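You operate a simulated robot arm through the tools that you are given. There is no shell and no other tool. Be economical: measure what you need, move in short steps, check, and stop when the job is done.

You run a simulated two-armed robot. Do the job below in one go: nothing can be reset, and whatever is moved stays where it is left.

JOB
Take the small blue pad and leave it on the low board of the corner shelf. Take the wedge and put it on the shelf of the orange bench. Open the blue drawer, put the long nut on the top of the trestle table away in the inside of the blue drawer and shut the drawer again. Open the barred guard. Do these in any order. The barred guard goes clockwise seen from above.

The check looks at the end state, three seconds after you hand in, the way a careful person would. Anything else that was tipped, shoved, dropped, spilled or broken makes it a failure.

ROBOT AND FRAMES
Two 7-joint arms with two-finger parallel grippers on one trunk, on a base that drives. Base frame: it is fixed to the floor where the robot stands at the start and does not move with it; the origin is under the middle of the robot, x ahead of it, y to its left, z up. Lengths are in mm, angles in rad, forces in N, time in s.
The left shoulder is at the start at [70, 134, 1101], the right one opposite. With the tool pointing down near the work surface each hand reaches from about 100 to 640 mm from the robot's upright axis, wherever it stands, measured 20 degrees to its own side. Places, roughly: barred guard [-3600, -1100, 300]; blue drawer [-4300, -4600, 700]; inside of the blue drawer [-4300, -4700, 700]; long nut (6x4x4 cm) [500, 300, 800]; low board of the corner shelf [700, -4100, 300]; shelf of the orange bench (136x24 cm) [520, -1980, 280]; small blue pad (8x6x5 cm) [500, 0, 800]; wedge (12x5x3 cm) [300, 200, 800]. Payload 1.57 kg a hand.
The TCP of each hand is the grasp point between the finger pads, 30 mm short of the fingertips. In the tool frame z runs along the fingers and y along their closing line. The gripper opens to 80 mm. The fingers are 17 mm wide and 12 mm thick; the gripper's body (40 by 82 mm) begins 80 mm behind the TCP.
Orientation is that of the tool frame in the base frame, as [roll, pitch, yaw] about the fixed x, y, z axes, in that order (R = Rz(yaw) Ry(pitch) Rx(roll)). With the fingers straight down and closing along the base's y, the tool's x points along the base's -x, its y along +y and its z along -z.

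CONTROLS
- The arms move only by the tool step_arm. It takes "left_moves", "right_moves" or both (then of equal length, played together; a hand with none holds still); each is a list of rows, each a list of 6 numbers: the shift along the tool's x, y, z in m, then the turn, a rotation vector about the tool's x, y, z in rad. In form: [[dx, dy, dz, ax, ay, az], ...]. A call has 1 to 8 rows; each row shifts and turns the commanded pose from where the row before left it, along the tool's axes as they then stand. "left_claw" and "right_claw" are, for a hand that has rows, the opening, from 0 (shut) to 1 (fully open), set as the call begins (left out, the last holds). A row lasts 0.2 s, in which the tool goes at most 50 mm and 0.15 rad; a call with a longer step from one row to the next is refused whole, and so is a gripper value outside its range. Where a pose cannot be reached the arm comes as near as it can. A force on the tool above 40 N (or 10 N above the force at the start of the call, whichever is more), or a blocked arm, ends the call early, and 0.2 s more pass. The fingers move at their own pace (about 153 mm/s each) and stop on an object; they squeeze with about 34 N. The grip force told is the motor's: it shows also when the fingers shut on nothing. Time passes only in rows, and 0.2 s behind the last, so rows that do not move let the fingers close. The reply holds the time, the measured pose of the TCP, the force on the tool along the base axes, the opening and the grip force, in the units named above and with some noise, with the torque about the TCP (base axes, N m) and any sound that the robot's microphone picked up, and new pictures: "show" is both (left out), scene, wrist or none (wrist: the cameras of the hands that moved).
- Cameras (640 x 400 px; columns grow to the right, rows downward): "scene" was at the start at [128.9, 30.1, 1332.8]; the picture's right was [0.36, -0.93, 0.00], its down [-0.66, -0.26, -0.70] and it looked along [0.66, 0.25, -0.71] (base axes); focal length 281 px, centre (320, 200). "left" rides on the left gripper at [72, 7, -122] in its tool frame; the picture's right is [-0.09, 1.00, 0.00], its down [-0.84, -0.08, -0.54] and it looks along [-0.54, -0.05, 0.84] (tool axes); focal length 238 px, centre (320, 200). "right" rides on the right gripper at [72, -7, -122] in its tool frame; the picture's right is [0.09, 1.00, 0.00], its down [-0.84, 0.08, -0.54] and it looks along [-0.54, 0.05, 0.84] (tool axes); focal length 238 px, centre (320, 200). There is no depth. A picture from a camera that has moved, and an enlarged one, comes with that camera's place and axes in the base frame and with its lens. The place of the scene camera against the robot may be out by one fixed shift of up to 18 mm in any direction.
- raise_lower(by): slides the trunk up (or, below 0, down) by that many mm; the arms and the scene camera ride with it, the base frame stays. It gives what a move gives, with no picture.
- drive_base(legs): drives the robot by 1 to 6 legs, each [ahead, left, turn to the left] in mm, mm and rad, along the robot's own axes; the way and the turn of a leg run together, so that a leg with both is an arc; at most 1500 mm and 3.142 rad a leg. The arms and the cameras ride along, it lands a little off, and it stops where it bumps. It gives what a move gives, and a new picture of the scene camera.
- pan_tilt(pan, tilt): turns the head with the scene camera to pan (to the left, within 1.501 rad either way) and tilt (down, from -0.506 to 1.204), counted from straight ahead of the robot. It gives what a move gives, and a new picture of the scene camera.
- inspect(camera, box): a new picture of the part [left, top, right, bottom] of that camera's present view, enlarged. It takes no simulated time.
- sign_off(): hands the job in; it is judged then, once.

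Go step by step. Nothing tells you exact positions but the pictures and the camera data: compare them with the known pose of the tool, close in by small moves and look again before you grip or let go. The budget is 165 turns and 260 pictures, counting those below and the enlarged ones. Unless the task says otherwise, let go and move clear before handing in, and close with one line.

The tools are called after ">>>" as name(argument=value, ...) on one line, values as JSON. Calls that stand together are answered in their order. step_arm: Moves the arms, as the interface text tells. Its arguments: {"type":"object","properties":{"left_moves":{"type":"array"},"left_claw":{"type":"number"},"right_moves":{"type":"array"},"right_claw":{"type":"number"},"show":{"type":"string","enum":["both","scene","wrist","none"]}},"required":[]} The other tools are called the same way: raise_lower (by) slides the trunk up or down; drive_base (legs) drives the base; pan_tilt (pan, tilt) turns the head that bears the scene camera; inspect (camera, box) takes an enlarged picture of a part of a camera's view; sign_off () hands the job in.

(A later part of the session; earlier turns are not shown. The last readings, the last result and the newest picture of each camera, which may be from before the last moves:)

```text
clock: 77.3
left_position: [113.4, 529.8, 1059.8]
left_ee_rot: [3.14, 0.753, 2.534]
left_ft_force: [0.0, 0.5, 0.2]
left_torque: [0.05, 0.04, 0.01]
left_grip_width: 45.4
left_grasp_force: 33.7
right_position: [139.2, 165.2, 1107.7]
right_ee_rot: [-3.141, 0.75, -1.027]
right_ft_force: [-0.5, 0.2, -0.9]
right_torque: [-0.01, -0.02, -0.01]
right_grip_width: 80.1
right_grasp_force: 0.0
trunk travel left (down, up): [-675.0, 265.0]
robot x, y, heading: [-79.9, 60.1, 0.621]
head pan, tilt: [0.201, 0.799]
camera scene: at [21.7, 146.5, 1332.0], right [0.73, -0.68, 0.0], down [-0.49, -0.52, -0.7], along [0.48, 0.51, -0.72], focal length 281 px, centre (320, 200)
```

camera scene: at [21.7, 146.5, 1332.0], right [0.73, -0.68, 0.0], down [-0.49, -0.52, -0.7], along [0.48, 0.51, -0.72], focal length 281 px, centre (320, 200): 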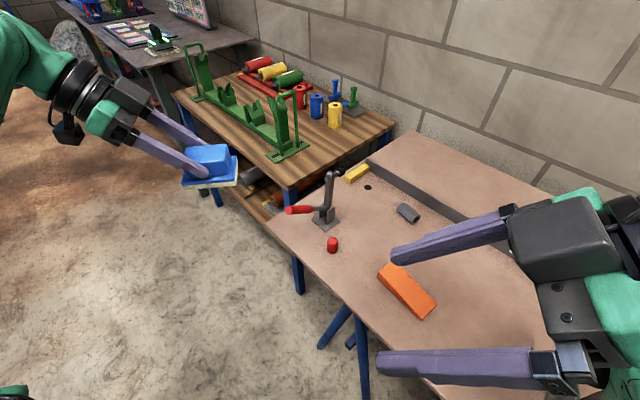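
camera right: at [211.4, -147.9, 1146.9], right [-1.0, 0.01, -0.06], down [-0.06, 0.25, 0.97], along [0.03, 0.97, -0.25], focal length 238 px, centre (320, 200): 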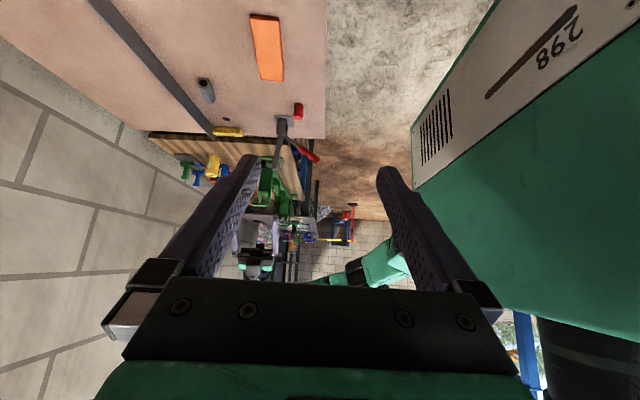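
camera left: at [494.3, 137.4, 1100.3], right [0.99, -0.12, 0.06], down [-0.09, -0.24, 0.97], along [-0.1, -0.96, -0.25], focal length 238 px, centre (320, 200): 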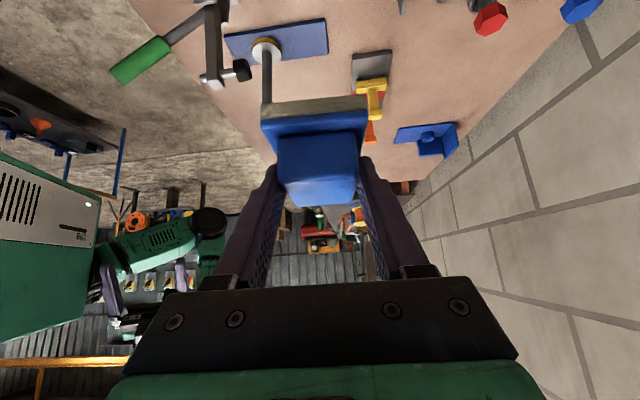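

>>> step_arm(right_moves=[[0, 0, 0.03, 0.0846, 0, 0.0908], [0, 0, 0.03, 0.0846, 0, 0.0908], [0, 0, 0.0, 0.0846, 0, 0.0908], [0, 0, 0.0, 0.0846, 0, 0.0908], [0, 0, 0.0, 0.0846, 0, 0.0908]])

```text
clock: 78.5
left_position: [113.3, 532.8, 1059.1]
left_ee_rot: [-3.141, 0.751, 2.533]
left_ft_force: [-0.7, -0.2, -0.3]
left_torque: [-0.03, -0.03, 0.03]
left_grip_width: 45.2
left_grasp_force: 34.0
right_position: [120.6, 205.7, 1065.6]
right_ee_rot: [-3.14, 0.747, -1.649]
right_ft_force: [-0.6, 0.4, 0.2]
right_torque: [-0.01, -0.01, -0.03]
right_grip_width: 79.9
right_grasp_force: 0.0
right hand out of reach, approached as far as the arm can: row 5
trunk travel left (down, up): [-675.0, 265.0]
robot x, y, heading: [-78.4, 60.8, 0.627]
head pan, tilt: [0.201, 0.799]
camera scene: at [20.7, 148.4, 1331.9], right [0.73, -0.68, 0.0], down [-0.49, -0.52, -0.7], along [0.48, 0.51, -0.72], focal length 281 px, centre (320, 200)
camera right: at [115.1, 69.9, 1106.0], right [-1.0, 0.01, -0.06], down [-0.06, 0.25, 0.97], along [0.03, 0.97, -0.25], focal length 238 px, centre (320, 200)
```

scene: 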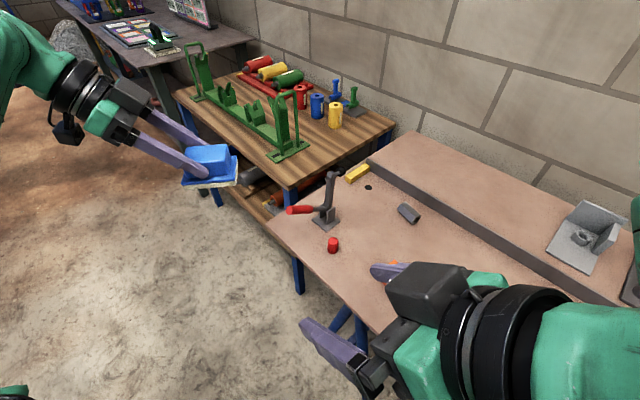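
right: 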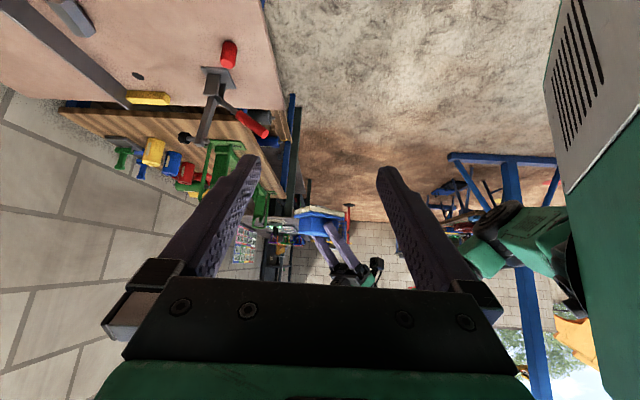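

>>> step_arm(right_moves=[[0.025, -0.031, 0.0166, 0, 0, 0], [0.025, -0.031, 0.0166, 0, 0, 0], [0.025, -0.031, 0.0166, 0, 0, 0], [0.025, -0.031, 0.0166, 0, 0, 0], [0.025, -0.031, 0.0166, 0, 0, 0], [0.025, -0.031, 0.0166, 0, 0, 0], [0.025, -0.031, 0.0166, 0, 0, 0]])

>>> inspect(camera="right", box=[220, 20, 420, 160])

```text
clock: 80.1
left_position: [113.8, 531.6, 1059.7]
left_ee_rot: [3.141, 0.752, 2.535]
left_ft_force: [0.0, 0.7, -0.7]
left_torque: [0.01, -0.02, 0.01]
left_grip_width: 45.4
left_grasp_force: 34.1
right_position: [250.5, 194.6, 960.3]
right_ee_rot: [-3.14, 0.747, -1.639]
right_ft_force: [0.3, -0.4, -0.7]
right_torque: [-0.01, 0.0, -0.01]
right_grip_width: 79.6
right_grasp_force: 0.2
right hand out of reach, approached as far as the arm can: row 1, 2, 4, 5, 6, 7
trunk travel left (down, up): [-675.0, 265.0]
robot x, y, heading: [-75.2, 59.0, 0.62]
head pan, tilt: [0.201, 0.799]
camera scene: at [21.6, 147.7, 1331.9], right [0.73, -0.68, 0.0], down [-0.49, -0.52, -0.7], along [0.48, 0.51, -0.72], focal length 281 px, centre (320, 200)
camera right: at [247.4, 58.0, 1001.5], right [-1.0, 0.0, -0.06], down [-0.06, 0.25, 0.97], along [0.02, 0.97, -0.25], focal length 238 px, centre (320, 200)
```

scene: 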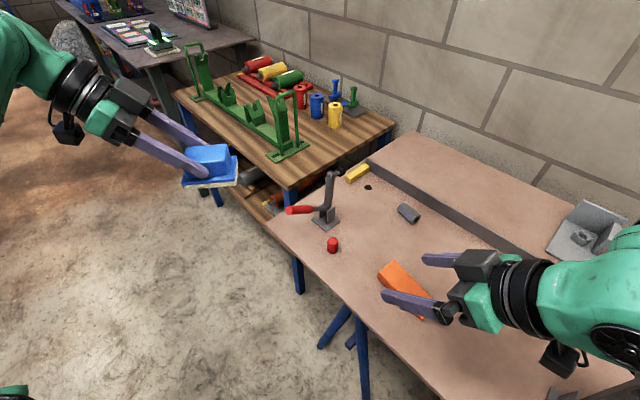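
right: 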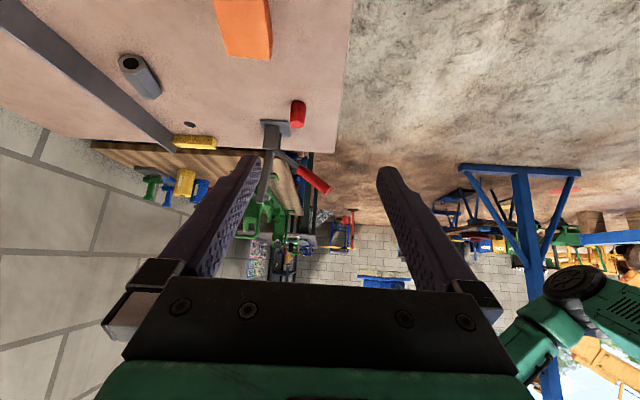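

```text
2.86 times, centred on (320, 90) of right
camera zoom: at [247.4, 58.0, 1001.5], right [-1.0, 0.0, -0.06], down [-0.06, 0.25, 0.97], along [0.02, 0.97, -0.25], focal length 681 px, centre (320, 514)
```

zoom: 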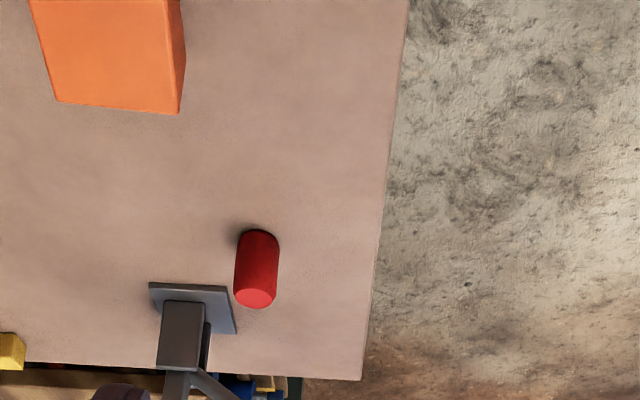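

The right arm is cramped here. I'll shift the base left and turn a little so the geometry mirrors the successful left-hand pose.

>>> drive_base(legs=[[80, 235, 0], [0, 0, -0.27]])

```text
clock: 82.8
left_position: [164.8, 695.4, 1059.5]
left_ee_rot: [3.141, 0.752, 2.264]
left_ft_force: [0.5, 0.0, -1.2]
left_torque: [-0.01, 0.02, 0.02]
left_grip_width: 45.1
left_grasp_force: 33.9
right_position: [207.7, 331.9, 961.4]
right_ee_rot: [-3.14, 0.748, -1.909]
right_ft_force: [-0.5, -0.1, 0.1]
right_torque: [-0.01, 0.01, -0.02]
right_grip_width: 79.7
right_grasp_force: 0.2
trunk travel left (down, up): [-675.0, 265.0]
robot x, y, heading: [-143.4, 287.4, 0.35]
head pan, tilt: [0.201, 0.799]
camera scene: at [-25.4, 349.1, 1331.9], right [0.52, -0.85, 0.0], down [-0.61, -0.37, -0.7], along [0.59, 0.36, -0.72], focal length 281 px, centre (320, 200)
```

scene: 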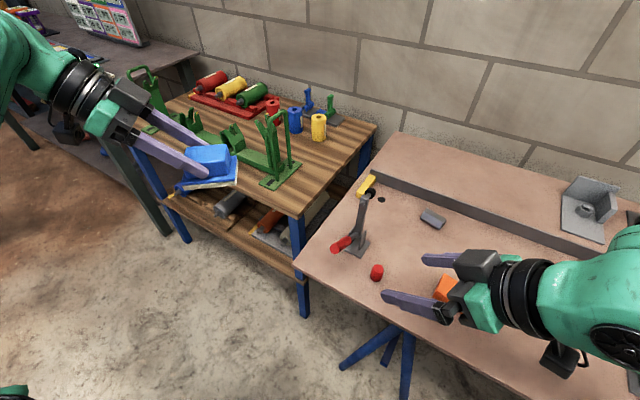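

>>> step_arm(right_moves=[[0, 0, 0, -0.085, 0, -0.0915], [0, 0, 0, -0.085, 0, -0.0915], [0.0313, -0.0233, -0.0108, 0, 0, 0], [0.0313, -0.0233, -0.0108, 0, 0, 0], [0.0313, -0.0233, -0.0108, 0, 0, 0], [0.0313, -0.0233, -0.0108, 0, 0, 0], [0.0313, -0.0233, -0.0108, 0, 0, 0], [0.0313, -0.0233, -0.0108, 0, 0, 0]])

>>> inspect(camera="right", box=[220, 20, 420, 160])

```text
clock: 84.6
left_position: [164.4, 692.6, 1059.0]
left_ee_rot: [-3.141, 0.752, 2.263]
left_ft_force: [-0.2, -0.3, -1.2]
left_torque: [0.03, 0.01, 0.0]
left_grip_width: 45.2
left_grasp_force: 33.6
right_position: [190.0, 342.4, 861.7]
right_ee_rot: [-3.103, 0.742, -1.712]
right_ft_force: [0.5, 0.2, -0.1]
right_torque: [-0.01, 0.05, 0.03]
right_grip_width: 79.9
right_grasp_force: 0.0
right hand out of reach, approached as far as the arm can: row 1, 2, 3, 4, 5, 6, 7, 8
trunk travel left (down, up): [-675.0, 265.0]
robot x, y, heading: [-143.2, 286.7, 0.351]
head pan, tilt: [0.201, 0.799]
camera scene: at [-25.3, 349.0, 1331.9], right [0.52, -0.85, 0.0], down [-0.61, -0.37, -0.7], along [0.59, 0.36, -0.72], focal length 281 px, centre (320, 200)
camera right: at [172.6, 208.7, 902.3], right [-0.99, 0.1, -0.09], down [-0.06, 0.26, 0.96], along [0.12, 0.96, -0.26], focal length 238 px, centre (320, 200)
```

scene: 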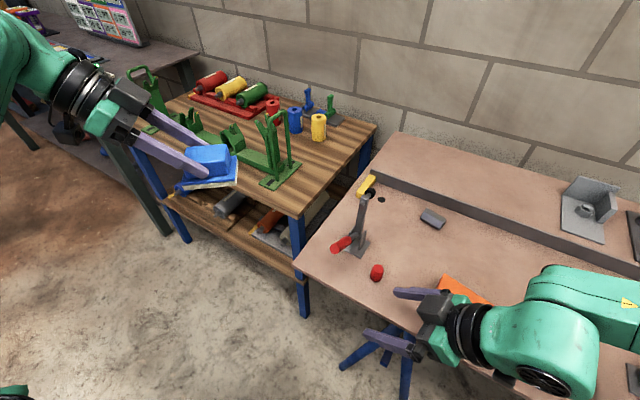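
right: 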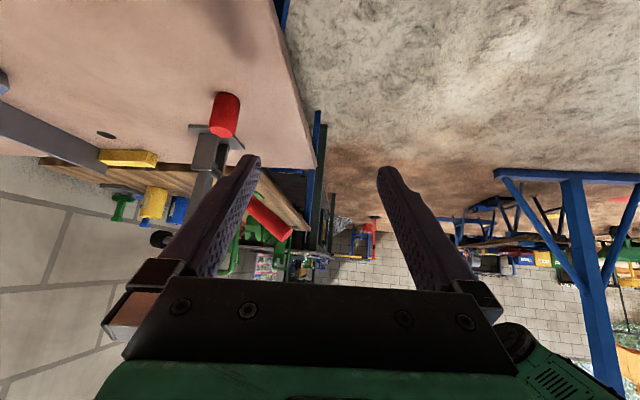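

```text
2.86 times, centred on (320, 90) of right
camera zoom: at [172.6, 208.7, 902.3], right [-0.99, 0.1, -0.09], down [-0.06, 0.26, 0.96], along [0.12, 0.96, -0.26], focal length 681 px, centre (320, 514)
```

zoom: 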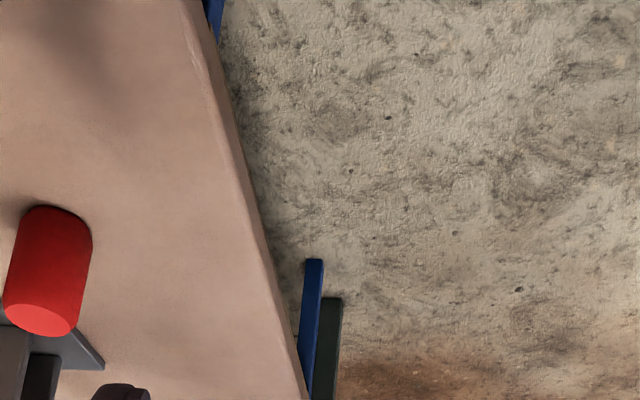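

The right arm is caught in a poor joint configuration. I'll lift it and unwind its yaw, then rebuild the pose from an outer position as worked for the left.

>>> step_arm(right_moves=[[-0.0273, 0, -0.0293, 0, 0, 0], [-0.0273, 0, -0.0293, 0, 0, 0], [-0.0205, 0, -0.022, 0.0955, 0, 0.1025], [-0.0205, 0, -0.022, 0.0955, 0, 0.1025], [-0.0205, 0, -0.022, 0.0955, 0, 0.1025], [-0.0205, 0, -0.022, 0.0955, 0, 0.1025], [-0.0205, 0, -0.022, 0.0955, 0, 0.1025], [0, 0, 0, 0.0955, 0, 0.1025]], show="scene")

```text
clock: 86.4
left_position: [165.7, 693.6, 1059.3]
left_ee_rot: [3.141, 0.752, 2.266]
left_ft_force: [0.2, 0.2, -0.5]
left_torque: [0.01, 0.0, -0.03]
left_grip_width: 45.2
left_grasp_force: 34.2
right_position: [176.5, 363.7, 1084.9]
right_ee_rot: [-3.108, 0.763, -2.552]
right_ft_force: [-0.5, -0.4, -0.3]
right_torque: [-0.03, 0.02, -0.01]
right_grip_width: 79.9
right_grasp_force: 0.2
right hand out of reach, approached as far as the arm can: row 1, 2, 4
trunk travel left (down, up): [-675.0, 265.0]
robot x, y, heading: [-142.0, 288.7, 0.353]
head pan, tilt: [0.201, 0.799]
camera scene: at [-25.0, 350.4, 1331.8], right [0.52, -0.85, 0.0], down [-0.61, -0.38, -0.7], along [0.59, 0.36, -0.72], focal length 281 px, centre (320, 200)
```

scene: 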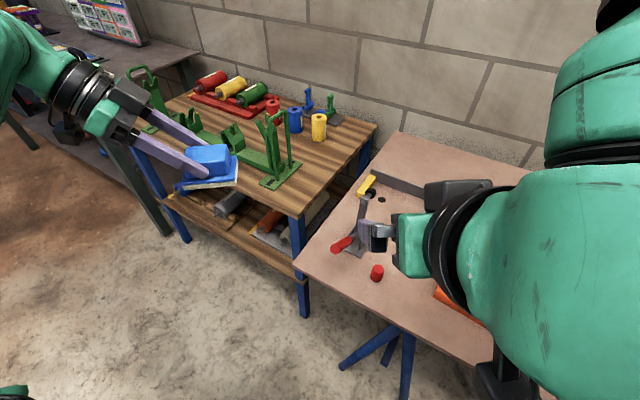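

>>> step_arm(right_moves=[[0, -0.042, 0, 0, 0.15, 0], [0, -0.042, 0, 0, 0.15, 0], [0, -0.042, 0, 0, 0.15, 0], [0, -0.042, 0, 0, 0.15, 0], [0, -0.042, 0, 0, 0.15, 0], [0, -0.042, 0, 0, 0, 0], [0, -0.042, 0, 0, 0, 0], [0, -0.042, 0, 0, 0, 0]], show="none")

>>> step_arm(right_moves=[[0, 0, 0, 0, 0, -0.13], [0, 0, 0, 0, 0, -0.13], [0, 0, 0, 0, 0, -0.13], [0, 0, 0, 0, 0, -0.13], [0, 0, 0, 0, 0, -0.13], [0, 0, 0, 0, 0, -0.13], [0, 0, 0, 0, 0, -0.1]], show="none")

>>> step_arm(right_moves=[[0, 0, 0, 0, -0.15, 0], [0, 0, 0, 0, -0.15, 0], [0, 0, 0, 0, -0.15, 0], [0, 0, 0, 0, -0.15, 0], [0, 0, 0, 0, -0.15, 0]], show="scene")

```text
clock: 88.2
left_position: [165.8, 693.7, 1059.9]
left_ee_rot: [-3.14, 0.752, 2.264]
left_ft_force: [-0.1, 0.4, -0.9]
left_torque: [0.05, -0.02, -0.01]
left_grip_width: 45.4
left_grasp_force: 34.4
right_position: [323.1, 123.2, 1078.7]
right_ee_rot: [-3.119, 0.016, -2.579]
right_ft_force: [-0.1, -0.3, -0.4]
right_torque: [-0.04, -0.01, 0.03]
right_grip_width: 80.2
right_grasp_force: 0.1
right hand out of reach, approached as far as the arm can: row 7, 8
trunk travel left (down, up): [-675.0, 265.0]
robot x, y, heading: [-143.2, 286.0, 0.348]
head pan, tilt: [0.201, 0.799]
```

```text
clock: 89.8
left_position: [166.3, 694.5, 1059.4]
left_ee_rot: [-3.142, 0.753, 2.263]
left_ft_force: [-0.4, 0.5, -0.4]
left_torque: [0.0, 0.04, -0.01]
left_grip_width: 45.2
left_grasp_force: 34.2
right_position: [174.7, 255.4, 1046.0]
right_ee_rot: [-3.115, -0.009, -1.695]
right_ft_force: [0.1, 0.4, 0.1]
right_torque: [0.04, -0.01, -0.02]
right_grip_width: 80.0
right_grasp_force: 0.2
right hand out of reach, approached as far as the arm can: row 1, 2, 3, 4, 5, 6, 7
trunk travel left (down, up): [-675.0, 265.0]
robot x, y, heading: [-143.8, 284.7, 0.351]
head pan, tilt: [0.201, 0.799]
```

```text
clock: 91.0
left_position: [165.2, 694.3, 1058.8]
left_ee_rot: [3.138, 0.753, 2.264]
left_ft_force: [-0.8, -0.3, -0.8]
left_torque: [0.01, 0.0, -0.02]
left_grip_width: 45.3
left_grasp_force: 33.6
right_position: [142.3, 269.5, 1077.1]
right_ee_rot: [-3.106, 0.742, -1.674]
right_ft_force: [-0.2, 0.2, 0.8]
right_torque: [-0.02, -0.02, -0.03]
right_grip_width: 79.9
right_grasp_force: 0.0
right hand out of reach, approached as far as the arm can: row 1, 2, 3, 4, 5
trunk travel left (down, up): [-675.0, 265.0]
robot x, y, heading: [-145.3, 288.6, 0.345]
head pan, tilt: [0.201, 0.799]
camera scene: at [-25.5, 349.2, 1331.9], right [0.52, -0.85, 0.0], down [-0.61, -0.37, -0.7], along [0.59, 0.36, -0.72], focal length 281 px, centre (320, 200)
```

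scene: 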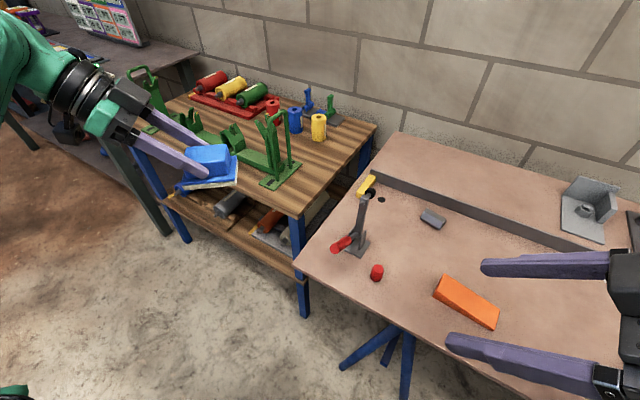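

The right wrist can't turn that far inward. I'll instead turn the robot itself more to the left (heading ≈0.9) standing further right, so the hand needs little yaw.

>>> step_arm(right_moves=[[0, 0, 0, 0.092, 0, 0.099], [0, 0, 0, 0.092, 0, 0.099], [0, 0, 0, 0.092, 0, 0.099], [0, 0, 0, 0.092, 0, 0.099]], show="none")

>>> drive_base(legs=[[0, -385, 0], [0, 0, 0.555]])

```text
clock: 92.0
left_position: [165.4, 693.7, 1059.4]
left_ee_rot: [3.14, 0.752, 2.263]
left_ft_force: [-0.4, -0.4, -1.2]
left_torque: [-0.03, 0.0, -0.04]
left_grip_width: 45.2
left_grasp_force: 34.5
right_position: [142.7, 270.7, 1077.6]
right_ee_rot: [-3.108, 0.743, -1.806]
right_ft_force: [0.2, -0.6, 0.0]
right_torque: [0.01, 0.0, 0.01]
right_grip_width: 80.0
right_grasp_force: 0.1
right hand out of reach, approached as far as the arm can: row 2, 3, 4
trunk travel left (down, up): [-675.0, 265.0]
robot x, y, heading: [-148.2, 290.2, 0.349]
head pan, tilt: [0.201, 0.799]
```

```text
clock: 96.0
left_position: [42.9, 429.0, 1059.6]
left_ee_rot: [-3.141, 0.753, 2.808]
left_ft_force: [-0.1, 0.3, -1.1]
left_torque: [0.02, 0.01, 0.01]
left_grip_width: 45.3
left_grasp_force: 34.0
right_position: [242.3, 55.0, 1078.0]
right_ee_rot: [-3.109, 0.743, -1.262]
right_ft_force: [0.3, -0.1, 0.0]
right_torque: [-0.03, 0.02, -0.01]
right_grip_width: 80.0
right_grasp_force: 0.0
trunk travel left (down, up): [-675.0, 265.0]
robot x, y, heading: [-8.3, -78.1, 0.893]
head pan, tilt: [0.201, 0.799]
camera scene: at [58.9, 33.6, 1331.9], right [0.89, -0.46, 0.0], down [-0.33, -0.64, -0.7], along [0.32, 0.62, -0.72], focal length 281 px, centre (320, 200)
```

scene: 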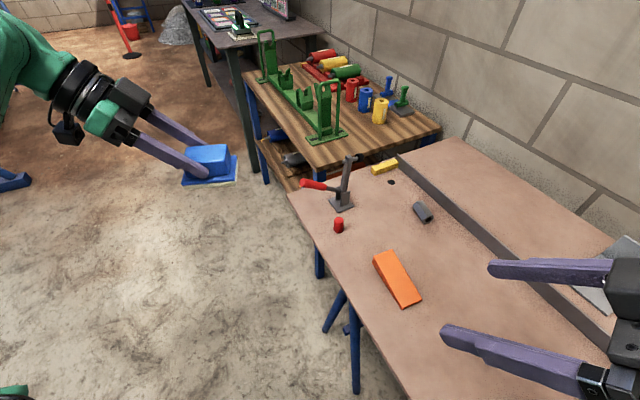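

>>> step_arm(right_moves=[[0, 0, 0, 0.092, 0, 0.099], [0, 0, 0, 0.092, 0, 0.099], [0, 0, 0, 0.092, 0, 0.099]], show="none")

```text
clock: 96.8
left_position: [42.8, 427.8, 1058.8]
left_ee_rot: [-3.141, 0.753, 2.811]
left_ft_force: [1.2, -0.3, -0.9]
left_torque: [-0.01, 0.01, -0.03]
left_grip_width: 45.4
left_grasp_force: 34.2
right_position: [242.6, 54.9, 1077.2]
right_ee_rot: [-3.107, 0.745, -1.262]
right_ft_force: [0.2, -0.8, 0.0]
right_torque: [0.01, -0.03, -0.01]
right_grip_width: 79.9
right_grasp_force: 0.0
right hand out of reach, approached as far as the arm can: row 1, 2, 3
trunk travel left (down, up): [-675.0, 265.0]
robot x, y, heading: [-13.1, -78.8, 0.894]
head pan, tilt: [0.201, 0.799]
```

>>> step_arm(right_moves=[[-0.005, -0.0313, 0.0251, 0, 0, 0], [-0.005, -0.0313, 0.0251, 0, 0, 0], [-0.005, -0.0313, 0.0251, 0, 0, 0], [-0.005, -0.0313, 0.0251, 0, 0, 0], [0, 0, 0, 0.092, 0, 0.099], [0, 0, 0, 0.092, 0, 0.099]], show="scene")

```text
clock: 98.2
left_position: [42.3, 429.6, 1058.8]
left_ee_rot: [-3.141, 0.754, 2.811]
left_ft_force: [0.4, -0.3, -0.7]
left_torque: [0.02, 0.01, -0.02]
left_grip_width: 45.4
left_grasp_force: 34.2
right_position: [268.3, 79.6, 1075.2]
right_ee_rot: [-3.107, 0.749, -1.53]
right_ft_force: [-0.3, 0.4, -0.2]
right_torque: [0.03, -0.03, 0.03]
right_grip_width: 80.0
right_grasp_force: 0.1
right hand out of reach, approached as far as the arm can: row 1, 2, 3, 4, 6
trunk travel left (down, up): [-675.0, 265.0]
robot x, y, heading: [-12.3, -78.4, 0.894]
head pan, tilt: [0.201, 0.799]
camera scene: at [58.6, 33.9, 1331.9], right [0.89, -0.46, 0.0], down [-0.33, -0.64, -0.7], along [0.32, 0.62, -0.72], focal length 281 px, centre (320, 200)
```

scene: 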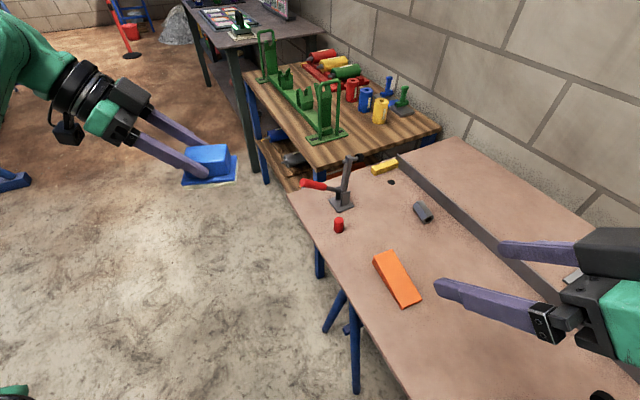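

>>> step_arm(right_moves=[[0.0182, -0.0134, 0.0364, 0, 0, 0], [0.0182, -0.0134, 0.0364, 0, 0, 0], [0.0182, -0.0134, 0.0364, 0, 0, 0], [0.0182, -0.0134, 0.0364, 0, 0, 0], [0.0182, -0.0134, 0.0364, 0, 0, 0], [0, 0, 0, 0.088, 0, 0.095]])

```text
clock: 99.5
left_position: [41.6, 428.6, 1059.8]
left_ee_rot: [-3.141, 0.753, 2.81]
left_ft_force: [-1.0, 0.4, -0.4]
left_torque: [0.01, 0.02, 0.0]
left_grip_width: 45.3
left_grasp_force: 34.1
right_position: [344.8, 144.3, 890.1]
right_ee_rot: [-3.103, 0.754, -1.655]
right_ft_force: [0.0, -0.6, 0.2]
right_torque: [-0.02, -0.04, -0.04]
right_grip_width: 80.1
right_grasp_force: 0.1
right hand out of reach, approached as far as the arm can: row 1
trunk travel left (down, up): [-675.0, 265.0]
robot x, y, heading: [-13.2, -80.7, 0.892]
head pan, tilt: [0.201, 0.799]
camera scene: at [57.5, 34.1, 1331.9], right [0.89, -0.46, 0.0], down [-0.33, -0.64, -0.7], along [0.32, 0.62, -0.72], focal length 281 px, centre (320, 200)
camera right: at [335.1, 9.7, 930.5], right [-0.99, 0.04, -0.09], down [-0.08, 0.25, 0.97], along [0.06, 0.97, -0.24], focal length 238 px, centre (320, 200)
```

scene: 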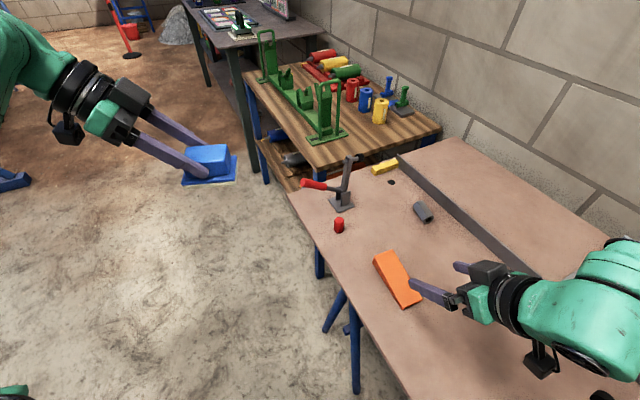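
right: 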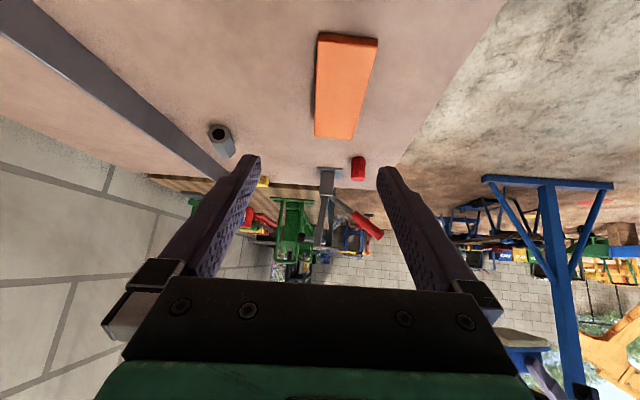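

>>> inspect(camera="right", box=[260, 20, 420, 160])

```text
2.86 times, centred on (340, 90) of right
camera zoom: at [335.1, 9.7, 930.5], right [-0.99, 0.04, -0.09], down [-0.08, 0.25, 0.97], along [0.06, 0.97, -0.24], focal length 681 px, centre (263, 514)
```

zoom: 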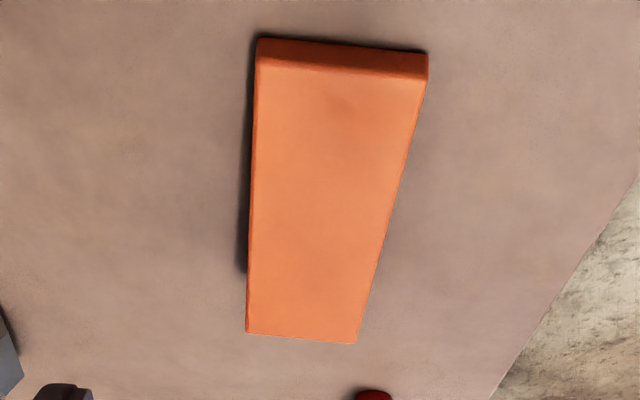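

The wedge's thin end is near us and thick end far; axis centre about [339,226]. I correct the small roll and align, then check.

>>> step_arm(right_moves=[[0.0139, 0.0126, 0.0335, -0.039, 0, 0], [0, 0, 0.03, 0, 0, 0]], show="wrist")

>>> inspect(camera="scene", box=[340, 200, 540, 340])

```text
clock: 100.2
left_position: [42.1, 428.9, 1058.9]
left_ee_rot: [-3.141, 0.752, 2.809]
left_ft_force: [-0.3, -1.0, -0.4]
left_torque: [-0.02, 0.02, -0.02]
left_grip_width: 45.3
left_grasp_force: 34.3
right_position: [337.2, 181.9, 834.9]
right_ee_rot: [3.136, 0.756, -1.659]
right_ft_force: [-0.8, -0.8, -0.7]
right_torque: [0.04, -0.02, 0.01]
right_grip_width: 80.0
right_grasp_force: 0.1
trunk travel left (down, up): [-675.0, 265.0]
robot x, y, heading: [-10.9, -76.9, 0.893]
head pan, tilt: [0.201, 0.799]
camera right: at [332.8, 45.9, 874.8], right [-1.0, 0.02, -0.06], down [-0.05, 0.24, 0.97], along [0.03, 0.97, -0.24], focal length 238 px, centre (320, 200)
```

right: 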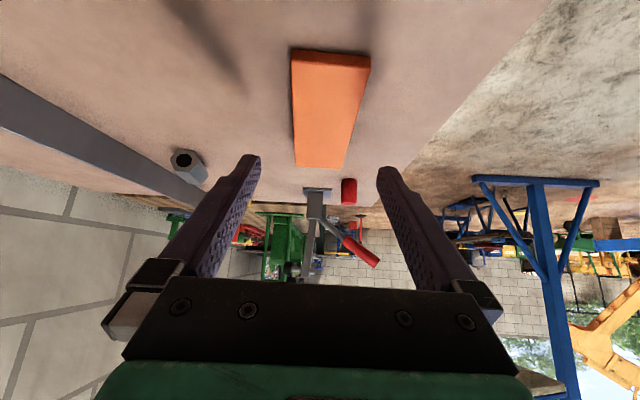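

```text
2.86 times, centred on (440, 270) of scene
camera zoom: at [58.9, 34.9, 1331.8], right [0.89, -0.46, 0.0], down [-0.33, -0.64, -0.7], along [0.32, 0.62, -0.72], focal length 804 px, centre (-23, 0)
```

zoom: 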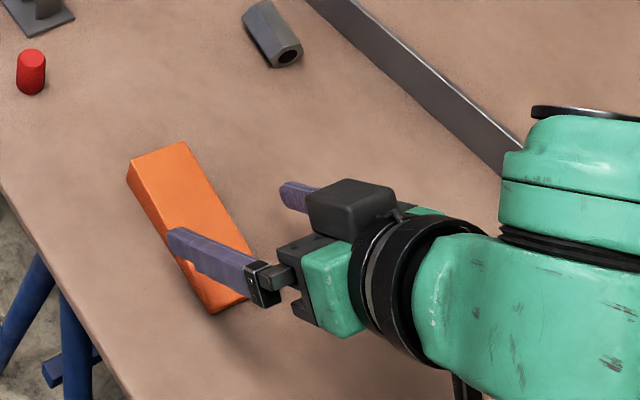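

>>> step_arm(right_moves=[[0.0017, 0.0011, 0.034, 0, 0, 0], [0.0016, 0.0011, 0.034, 0, 0, 0], [0, 0, 0, 0, 0, 0]], show="wrist")

>>> inspect(camera="scene", box=[340, 200, 540, 340])

```text
clock: 101.0
left_position: [41.8, 427.3, 1059.7]
left_ee_rot: [3.139, 0.751, 2.809]
left_ft_force: [-0.3, -0.4, -0.4]
left_torque: [0.0, 0.02, 0.03]
left_grip_width: 45.5
left_grasp_force: 33.6
right_position: [340.0, 223.4, 783.0]
right_ee_rot: [3.138, 0.756, -1.659]
right_ft_force: [0.4, 0.2, 0.1]
right_torque: [0.04, -0.01, 0.02]
right_grip_width: 80.3
right_grasp_force: 0.0
trunk travel left (down, up): [-675.0, 265.0]
robot x, y, heading: [-11.9, -79.7, 0.895]
head pan, tilt: [0.201, 0.799]
camera right: at [335.2, 87.3, 822.9], right [-1.0, 0.02, -0.06], down [-0.05, 0.24, 0.97], along [0.03, 0.97, -0.24], focal length 238 px, centre (320, 200)
```

right: 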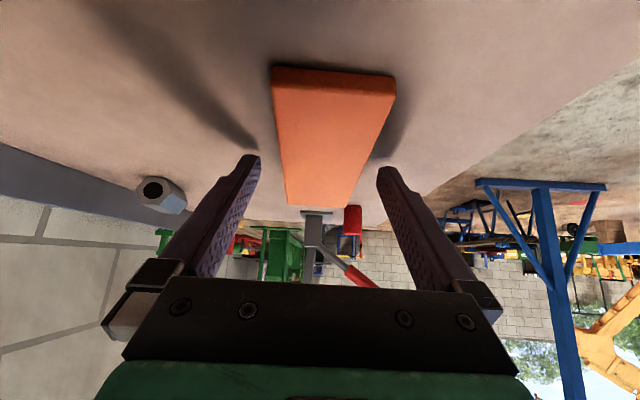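

```text
2.86 times, centred on (440, 270) of scene
camera zoom: at [59.1, 32.0, 1332.1], right [0.89, -0.46, 0.0], down [-0.33, -0.64, -0.7], along [0.32, 0.62, -0.72], focal length 804 px, centre (-23, 0)
```

zoom: 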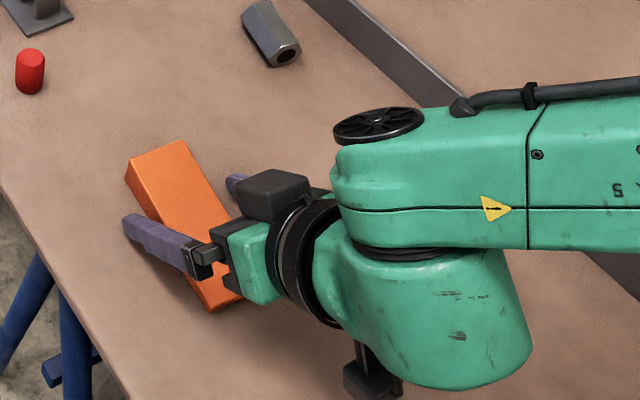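

Fingers straddle the wedge near its middle; nudge 8 mm forward and close.

>>> step_arm(right_moves=[[-0.0059, 0, 0.0055, 0, 0, 0]], show="none")

>>> step_arm(right_moves=[[0, 0, 0, 0, 0, 0], [0, 0, 0, 0, 0, 0], [0, 0, 0, 0, 0, 0]], right_claw=0, show="wrist")

```text
clock: 101.3
left_position: [42.6, 430.0, 1058.2]
left_ee_rot: [3.141, 0.753, 2.81]
left_ft_force: [0.3, 0.9, -0.8]
left_torque: [0.0, 0.03, -0.03]
left_grip_width: 45.4
left_grasp_force: 34.0
right_position: [341.1, 231.1, 782.9]
right_ee_rot: [3.139, 0.754, -1.658]
right_ft_force: [-0.5, 0.4, 0.3]
right_torque: [-0.01, 0.01, 0.01]
right_grip_width: 80.1
right_grasp_force: 0.1
trunk travel left (down, up): [-675.0, 265.0]
robot x, y, heading: [-10.8, -82.1, 0.895]
head pan, tilt: [0.201, 0.799]
```

```text
clock: 102.2
left_position: [42.4, 428.7, 1059.7]
left_ee_rot: [3.14, 0.751, 2.808]
left_ft_force: [0.2, 0.3, -1.2]
left_torque: [-0.01, 0.04, 0.02]
left_grip_width: 45.3
left_grasp_force: 34.3
right_position: [340.4, 230.4, 782.2]
right_ee_rot: [3.136, 0.754, -1.658]
right_ft_force: [-1.4, -0.6, 0.1]
right_torque: [0.46, 0.21, 0.12]
right_grip_width: 50.1
right_grasp_force: 34.1
trunk travel left (down, up): [-675.0, 265.0]
robot x, y, heading: [-11.8, -83.8, 0.896]
head pan, tilt: [0.201, 0.799]
camera right: at [335.6, 94.8, 821.8], right [-1.0, 0.02, -0.06], down [-0.05, 0.24, 0.97], along [0.03, 0.97, -0.24], focal length 238 px, centre (320, 200)
```

right: 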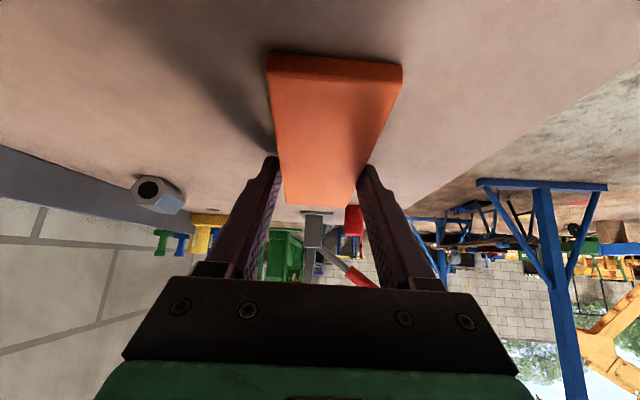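

Gripped at 50 mm. Lift the wedge straight up.

>>> step_arm(right_moves=[[-0.0137, 0, -0.0146, 0, 0, 0], [-0.0328, 0, -0.0351, 0, 0, 0], [-0.0328, 0, -0.0351, 0, 0, 0], [-0.0328, 0, -0.0351, 0, 0, 0], [-0.0328, 0, -0.0351, 0, 0, 0], [-0.0328, 0, -0.0351, 0, 0, 0]])

```text
clock: 103.5
left_position: [42.6, 430.1, 1057.8]
left_ee_rot: [3.14, 0.753, 2.81]
left_ft_force: [-1.2, 0.5, -0.4]
left_torque: [0.02, 0.01, -0.01]
left_grip_width: 45.3
left_grasp_force: 34.5
right_position: [339.2, 231.4, 1042.7]
right_ee_rot: [3.136, 0.75, -1.656]
right_ft_force: [-0.1, 0.2, -9.0]
right_torque: [-0.02, -0.01, -0.02]
right_grip_width: 49.8
right_grasp_force: 33.9
trunk travel left (down, up): [-675.0, 265.0]
robot x, y, heading: [-12.5, -74.9, 0.893]
head pan, tilt: [0.201, 0.799]
camera scene: at [58.5, 34.5, 1331.8], right [0.89, -0.46, 0.0], down [-0.33, -0.64, -0.7], along [0.32, 0.62, -0.72], focal length 281 px, centre (320, 200)
camera right: at [334.3, 96.2, 1083.4], right [-1.0, 0.02, -0.06], down [-0.05, 0.25, 0.97], along [0.03, 0.97, -0.25], focal length 238 px, centre (320, 200)
```

scene: 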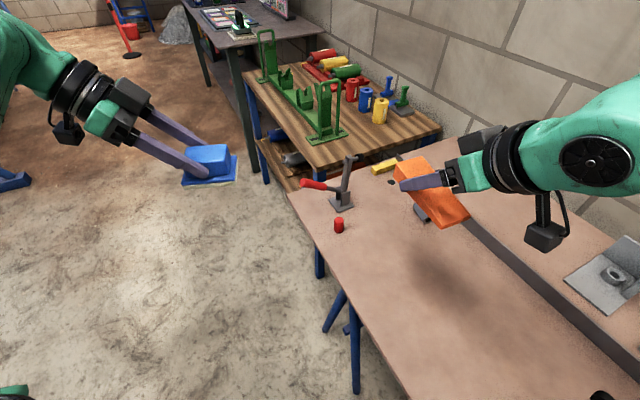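
right: 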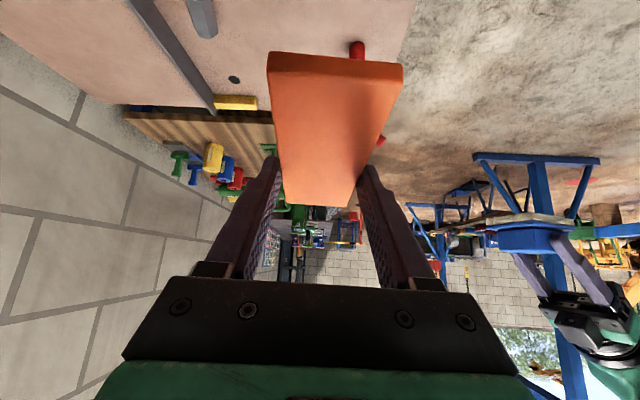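

The wedge is held level. I'll back away, turn square and drive right along to the orange bench.

>>> drive_base(legs=[[-350, 0, 0], [0, 0, -0.893], [-200, 0, 0], [0, -850, 0], [0, -850, 0]])

>>> pan_tilt(pan=0.0, tilt=0.65)

```text
clock: 117.4
left_position: [20.7, -1757.1, 1058.2]
left_ee_rot: [-3.14, 0.752, 1.92]
left_ft_force: [0.2, 0.3, -0.5]
left_torque: [0.02, 0.01, -0.01]
left_grip_width: 45.6
left_grasp_force: 34.2
right_position: [54.9, -2113.5, 1043.8]
right_ee_rot: [3.134, 0.752, -2.55]
right_ft_force: [0.4, -0.4, -10.1]
right_torque: [0.0, 0.03, 0.05]
right_grip_width: 49.9
right_grasp_force: 33.8
trunk travel left (down, up): [-675.0, 265.0]
robot x, y, heading: [-405.6, -2032.5, -0.0]
head pan, tilt: [0.201, 0.799]
camera scene: at [-275.0, -2016.8, 1331.7], right [0.2, -0.98, 0.0], down [-0.7, -0.15, -0.7], along [0.68, 0.14, -0.72], focal length 281 px, centre (320, 200)
```

scene: 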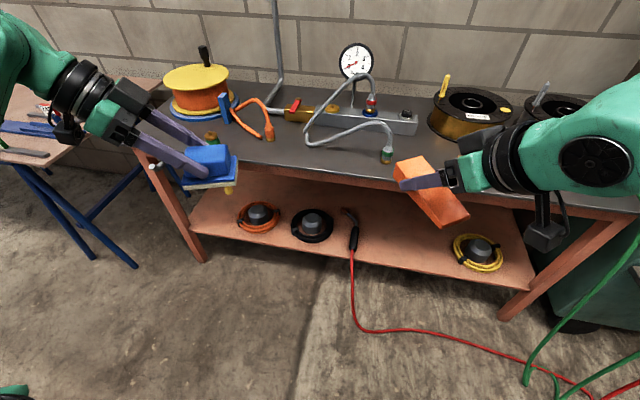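

```text
clock: 118.1
left_position: [21.7, -1758.5, 1059.3]
left_ee_rot: [-3.141, 0.75, 1.922]
left_ft_force: [-0.5, -0.5, -0.7]
left_torque: [0.02, -0.03, 0.0]
left_grip_width: 45.6
left_grasp_force: 33.8
right_position: [54.4, -2113.6, 1041.7]
right_ee_rot: [3.137, 0.751, -2.551]
right_ft_force: [1.3, 0.0, -9.9]
right_torque: [-0.04, 0.03, -0.01]
right_grip_width: 49.8
right_grasp_force: 34.0
trunk travel left (down, up): [-675.0, 265.0]
robot x, y, heading: [-412.4, -2035.4, 0.004]
head pan, tilt: [0.0, 0.649]
camera scene: at [-267.2, -2033.3, 1344.3], right [0.0, -1.0, 0.0], down [-0.61, 0.0, -0.8], along [0.8, 0.0, -0.61], focal length 281 px, centre (320, 200)
```

scene: 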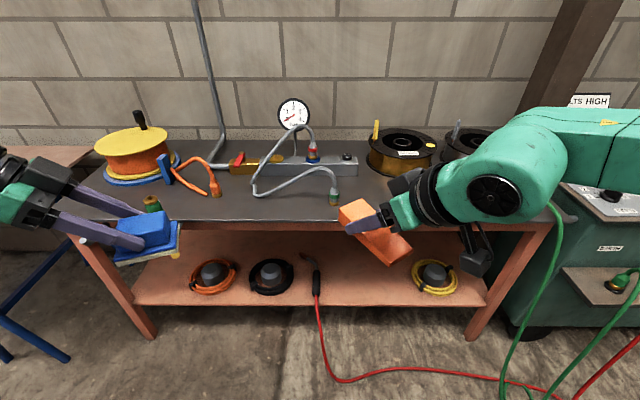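

Free lane on the shelf is around y≈-2170. I square the right hand and lower the trunk.

>>> step_arm(right_moves=[[0, 0, 0, 0.1007, 0, 0.1081], [0, 0, 0, 0.1007, 0, 0.1081], [0, 0, 0, 0.1007, 0, 0.1081], [0, 0, 0, 0.1007, 0, 0.1081]], show="none")

>>> raise_lower(by=-620)

>>> pan_tilt(pan=0.0, tilt=0.4)

```text
clock: 119.1
left_position: [21.2, -1758.2, 1057.6]
left_ee_rot: [-3.138, 0.75, 1.921]
left_ft_force: [-0.9, -0.7, -1.0]
left_torque: [0.0, -0.01, 0.0]
left_grip_width: 45.0
left_grasp_force: 34.0
right_position: [55.5, -2113.6, 1042.3]
right_ee_rot: [3.137, 0.75, 3.141]
right_ft_force: [0.3, 1.3, -9.3]
right_torque: [0.02, 0.03, 0.02]
right_grip_width: 50.0
right_grasp_force: 33.7
trunk travel left (down, up): [-675.0, 265.0]
robot x, y, heading: [-411.8, -2035.2, 0.007]
head pan, tilt: [0.0, 0.649]
```

```text
refused: -620 is not a number from -400 to 400
```

```text
clock: 119.9
left_position: [20.6, -1759.0, 1057.9]
left_ee_rot: [-3.141, 0.751, 1.92]
left_ft_force: [0.7, 0.8, -0.9]
left_torque: [-0.01, 0.02, -0.01]
left_grip_width: 45.3
left_grasp_force: 34.2
right_position: [53.8, -2112.1, 1043.9]
right_ee_rot: [3.134, 0.748, -3.141]
right_ft_force: [0.6, 0.1, -8.9]
right_torque: [-0.02, 0.07, 0.0]
right_grip_width: 49.7
right_grasp_force: 34.2
trunk travel left (down, up): [-675.0, 265.0]
robot x, y, heading: [-408.4, -2035.9, 0.003]
head pan, tilt: [0.0, 0.4]
camera scene: at [-261.5, -2033.2, 1366.8], right [0.0, -1.0, 0.0], down [-0.39, 0.0, -0.92], along [0.92, 0.0, -0.39], focal length 281 px, centre (320, 200)
```

scene: 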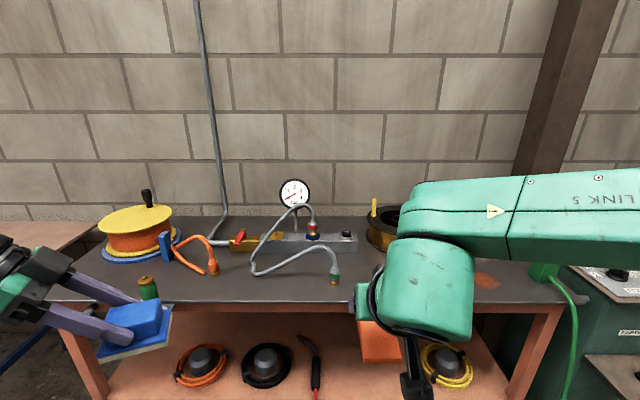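

>>> raise_lower(by=-400)

>>> raise_lower(by=-230)

>>> pan_tilt(pan=0.0, tilt=0.3)

```text
clock: 123.7
left_position: [20.5, -1758.4, 658.8]
left_ee_rot: [-3.14, 0.752, 1.919]
left_ft_force: [0.2, 0.8, -0.3]
left_torque: [0.02, 0.0, 0.03]
left_grip_width: 45.4
left_grasp_force: 33.6
right_position: [52.5, -2114.0, 643.5]
right_ee_rot: [3.138, 0.75, -3.141]
right_ft_force: [-0.2, 0.8, -8.5]
right_torque: [0.04, 0.05, 0.0]
right_grip_width: 49.6
right_grasp_force: 34.0
trunk travel left (down, up): [-275.0, 665.0]
robot x, y, heading: [-409.4, -2033.9, 0.003]
head pan, tilt: [0.0, 0.4]
```

```text
clock: 126.2
left_position: [19.8, -1757.4, 429.6]
left_ee_rot: [3.142, 0.75, 1.92]
left_ft_force: [0.8, 0.2, -0.3]
left_torque: [0.04, 0.04, 0.02]
left_grip_width: 45.2
left_grasp_force: 34.0
right_position: [53.3, -2114.4, 412.8]
right_ee_rot: [3.138, 0.749, 3.141]
right_ft_force: [-0.6, 0.6, -8.1]
right_torque: [0.05, 0.05, -0.02]
right_grip_width: 49.6
right_grasp_force: 34.2
trunk travel left (down, up): [-45.0, 895.0]
robot x, y, heading: [-407.5, -2033.3, 0.001]
head pan, tilt: [0.0, 0.4]
```

```text
clock: 126.8
left_position: [20.7, -1757.7, 427.3]
left_ee_rot: [-3.14, 0.75, 1.919]
left_ft_force: [1.0, -1.3, -0.2]
left_torque: [-0.02, -0.01, 0.03]
left_grip_width: 45.4
left_grasp_force: 34.4
right_position: [52.6, -2113.0, 411.9]
right_ee_rot: [3.136, 0.748, 3.141]
right_ft_force: [-0.4, 0.4, -8.7]
right_torque: [-0.02, 0.01, 0.0]
right_grip_width: 49.8
right_grasp_force: 34.0
trunk travel left (down, up): [-45.0, 895.0]
robot x, y, heading: [-410.1, -2034.2, 0.001]
head pan, tilt: [0.0, 0.3]
camera scene: at [-261.5, -2033.1, 746.0], right [0.0, -1.0, 0.0], down [-0.3, 0.0, -0.95], along [0.95, 0.0, -0.3], focal length 281 px, centre (320, 200)
```

scene: 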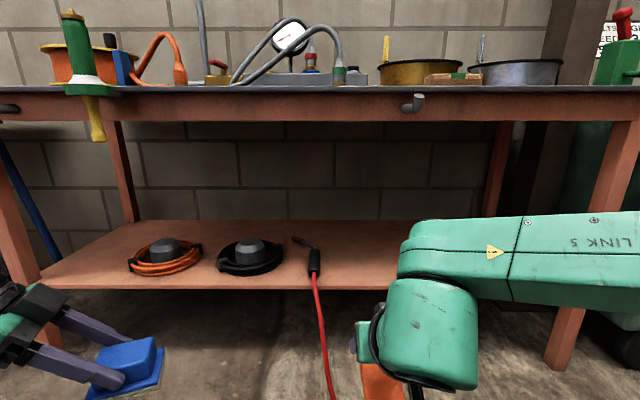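

Clear view: the lane beside the red handle is free, board surface z≈290. Lower the last bit, shift right and drive in.

>>> drive_base(legs=[[0, -60, 0], [310, 0, 0]])

```text
clock: 129.5
left_position: [330.1, -1818.5, 429.1]
left_ee_rot: [3.141, 0.751, 1.919]
left_ft_force: [0.6, 0.8, 0.3]
left_torque: [-0.01, 0.03, -0.01]
left_grip_width: 45.3
left_grasp_force: 33.8
right_position: [362.5, -2173.1, 411.5]
right_ee_rot: [3.137, 0.749, 3.141]
right_ft_force: [-0.5, -0.7, -9.3]
right_torque: [0.0, 0.04, -0.01]
right_grip_width: 49.9
right_grasp_force: 34.2
trunk travel left (down, up): [-45.0, 895.0]
robot x, y, heading: [-98.9, -2093.9, 0.0]
head pan, tilt: [0.0, 0.3]
camera scene: at [48.1, -2092.7, 746.1], right [0.0, -1.0, 0.0], down [-0.3, 0.0, -0.95], along [0.95, 0.0, -0.3], focal length 281 px, centre (320, 200)
```

scene: 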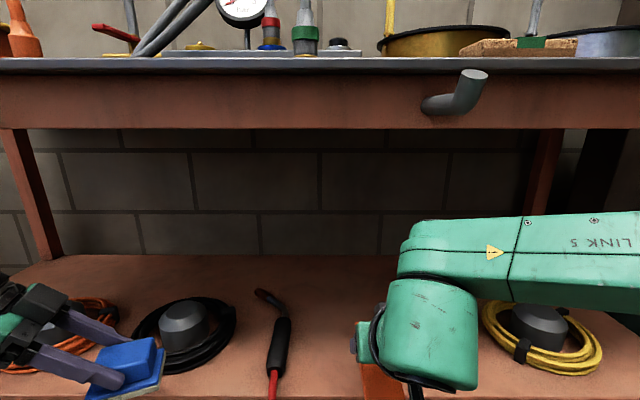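

>>> step_arm(right_moves=[[-0.0317, 0, 0.0295, 0, 0, 0], [-0.0317, 0, 0.0295, 0, 0, 0], [-0.0317, 0, 0.0295, 0, 0, 0]])

```text
clock: 130.3
left_position: [330.1, -1818.5, 428.2]
left_ee_rot: [-3.14, 0.751, 1.921]
left_ft_force: [0.5, 0.4, -0.5]
left_torque: [0.0, 0.0, 0.02]
left_grip_width: 45.4
left_grasp_force: 33.7
right_position: [492.4, -2175.3, 413.0]
right_ee_rot: [3.138, 0.745, -3.141]
right_ft_force: [-0.4, -1.4, -7.6]
right_torque: [-0.03, 0.07, 0.01]
right_grip_width: 49.5
right_grasp_force: 33.8
trunk travel left (down, up): [-45.0, 895.0]
robot x, y, heading: [-99.3, -2094.1, 0.002]
head pan, tilt: [0.0, 0.3]
camera scene: at [48.5, -2092.8, 745.9], right [0.0, -1.0, 0.0], down [-0.3, 0.0, -0.95], along [0.95, 0.0, -0.3], focal length 281 px, centre (320, 200)
camera right: at [355.6, -2181.8, 453.6], right [-0.07, 1.0, -0.06], down [0.25, 0.08, 0.97], along [0.97, 0.05, -0.25], focal length 238 px, centre (320, 200)
```

scene: 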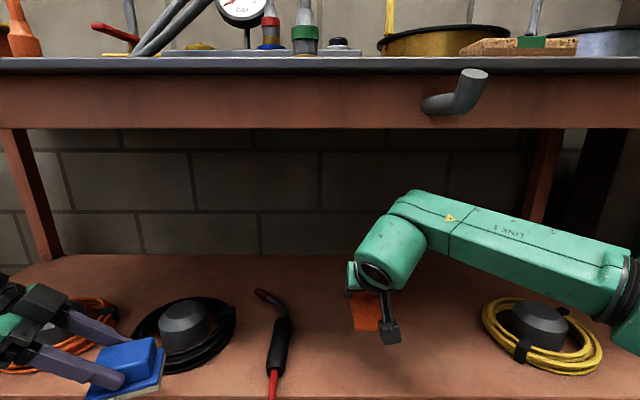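
right: 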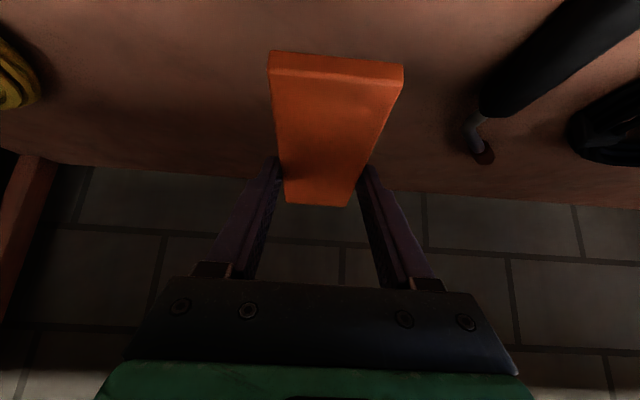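

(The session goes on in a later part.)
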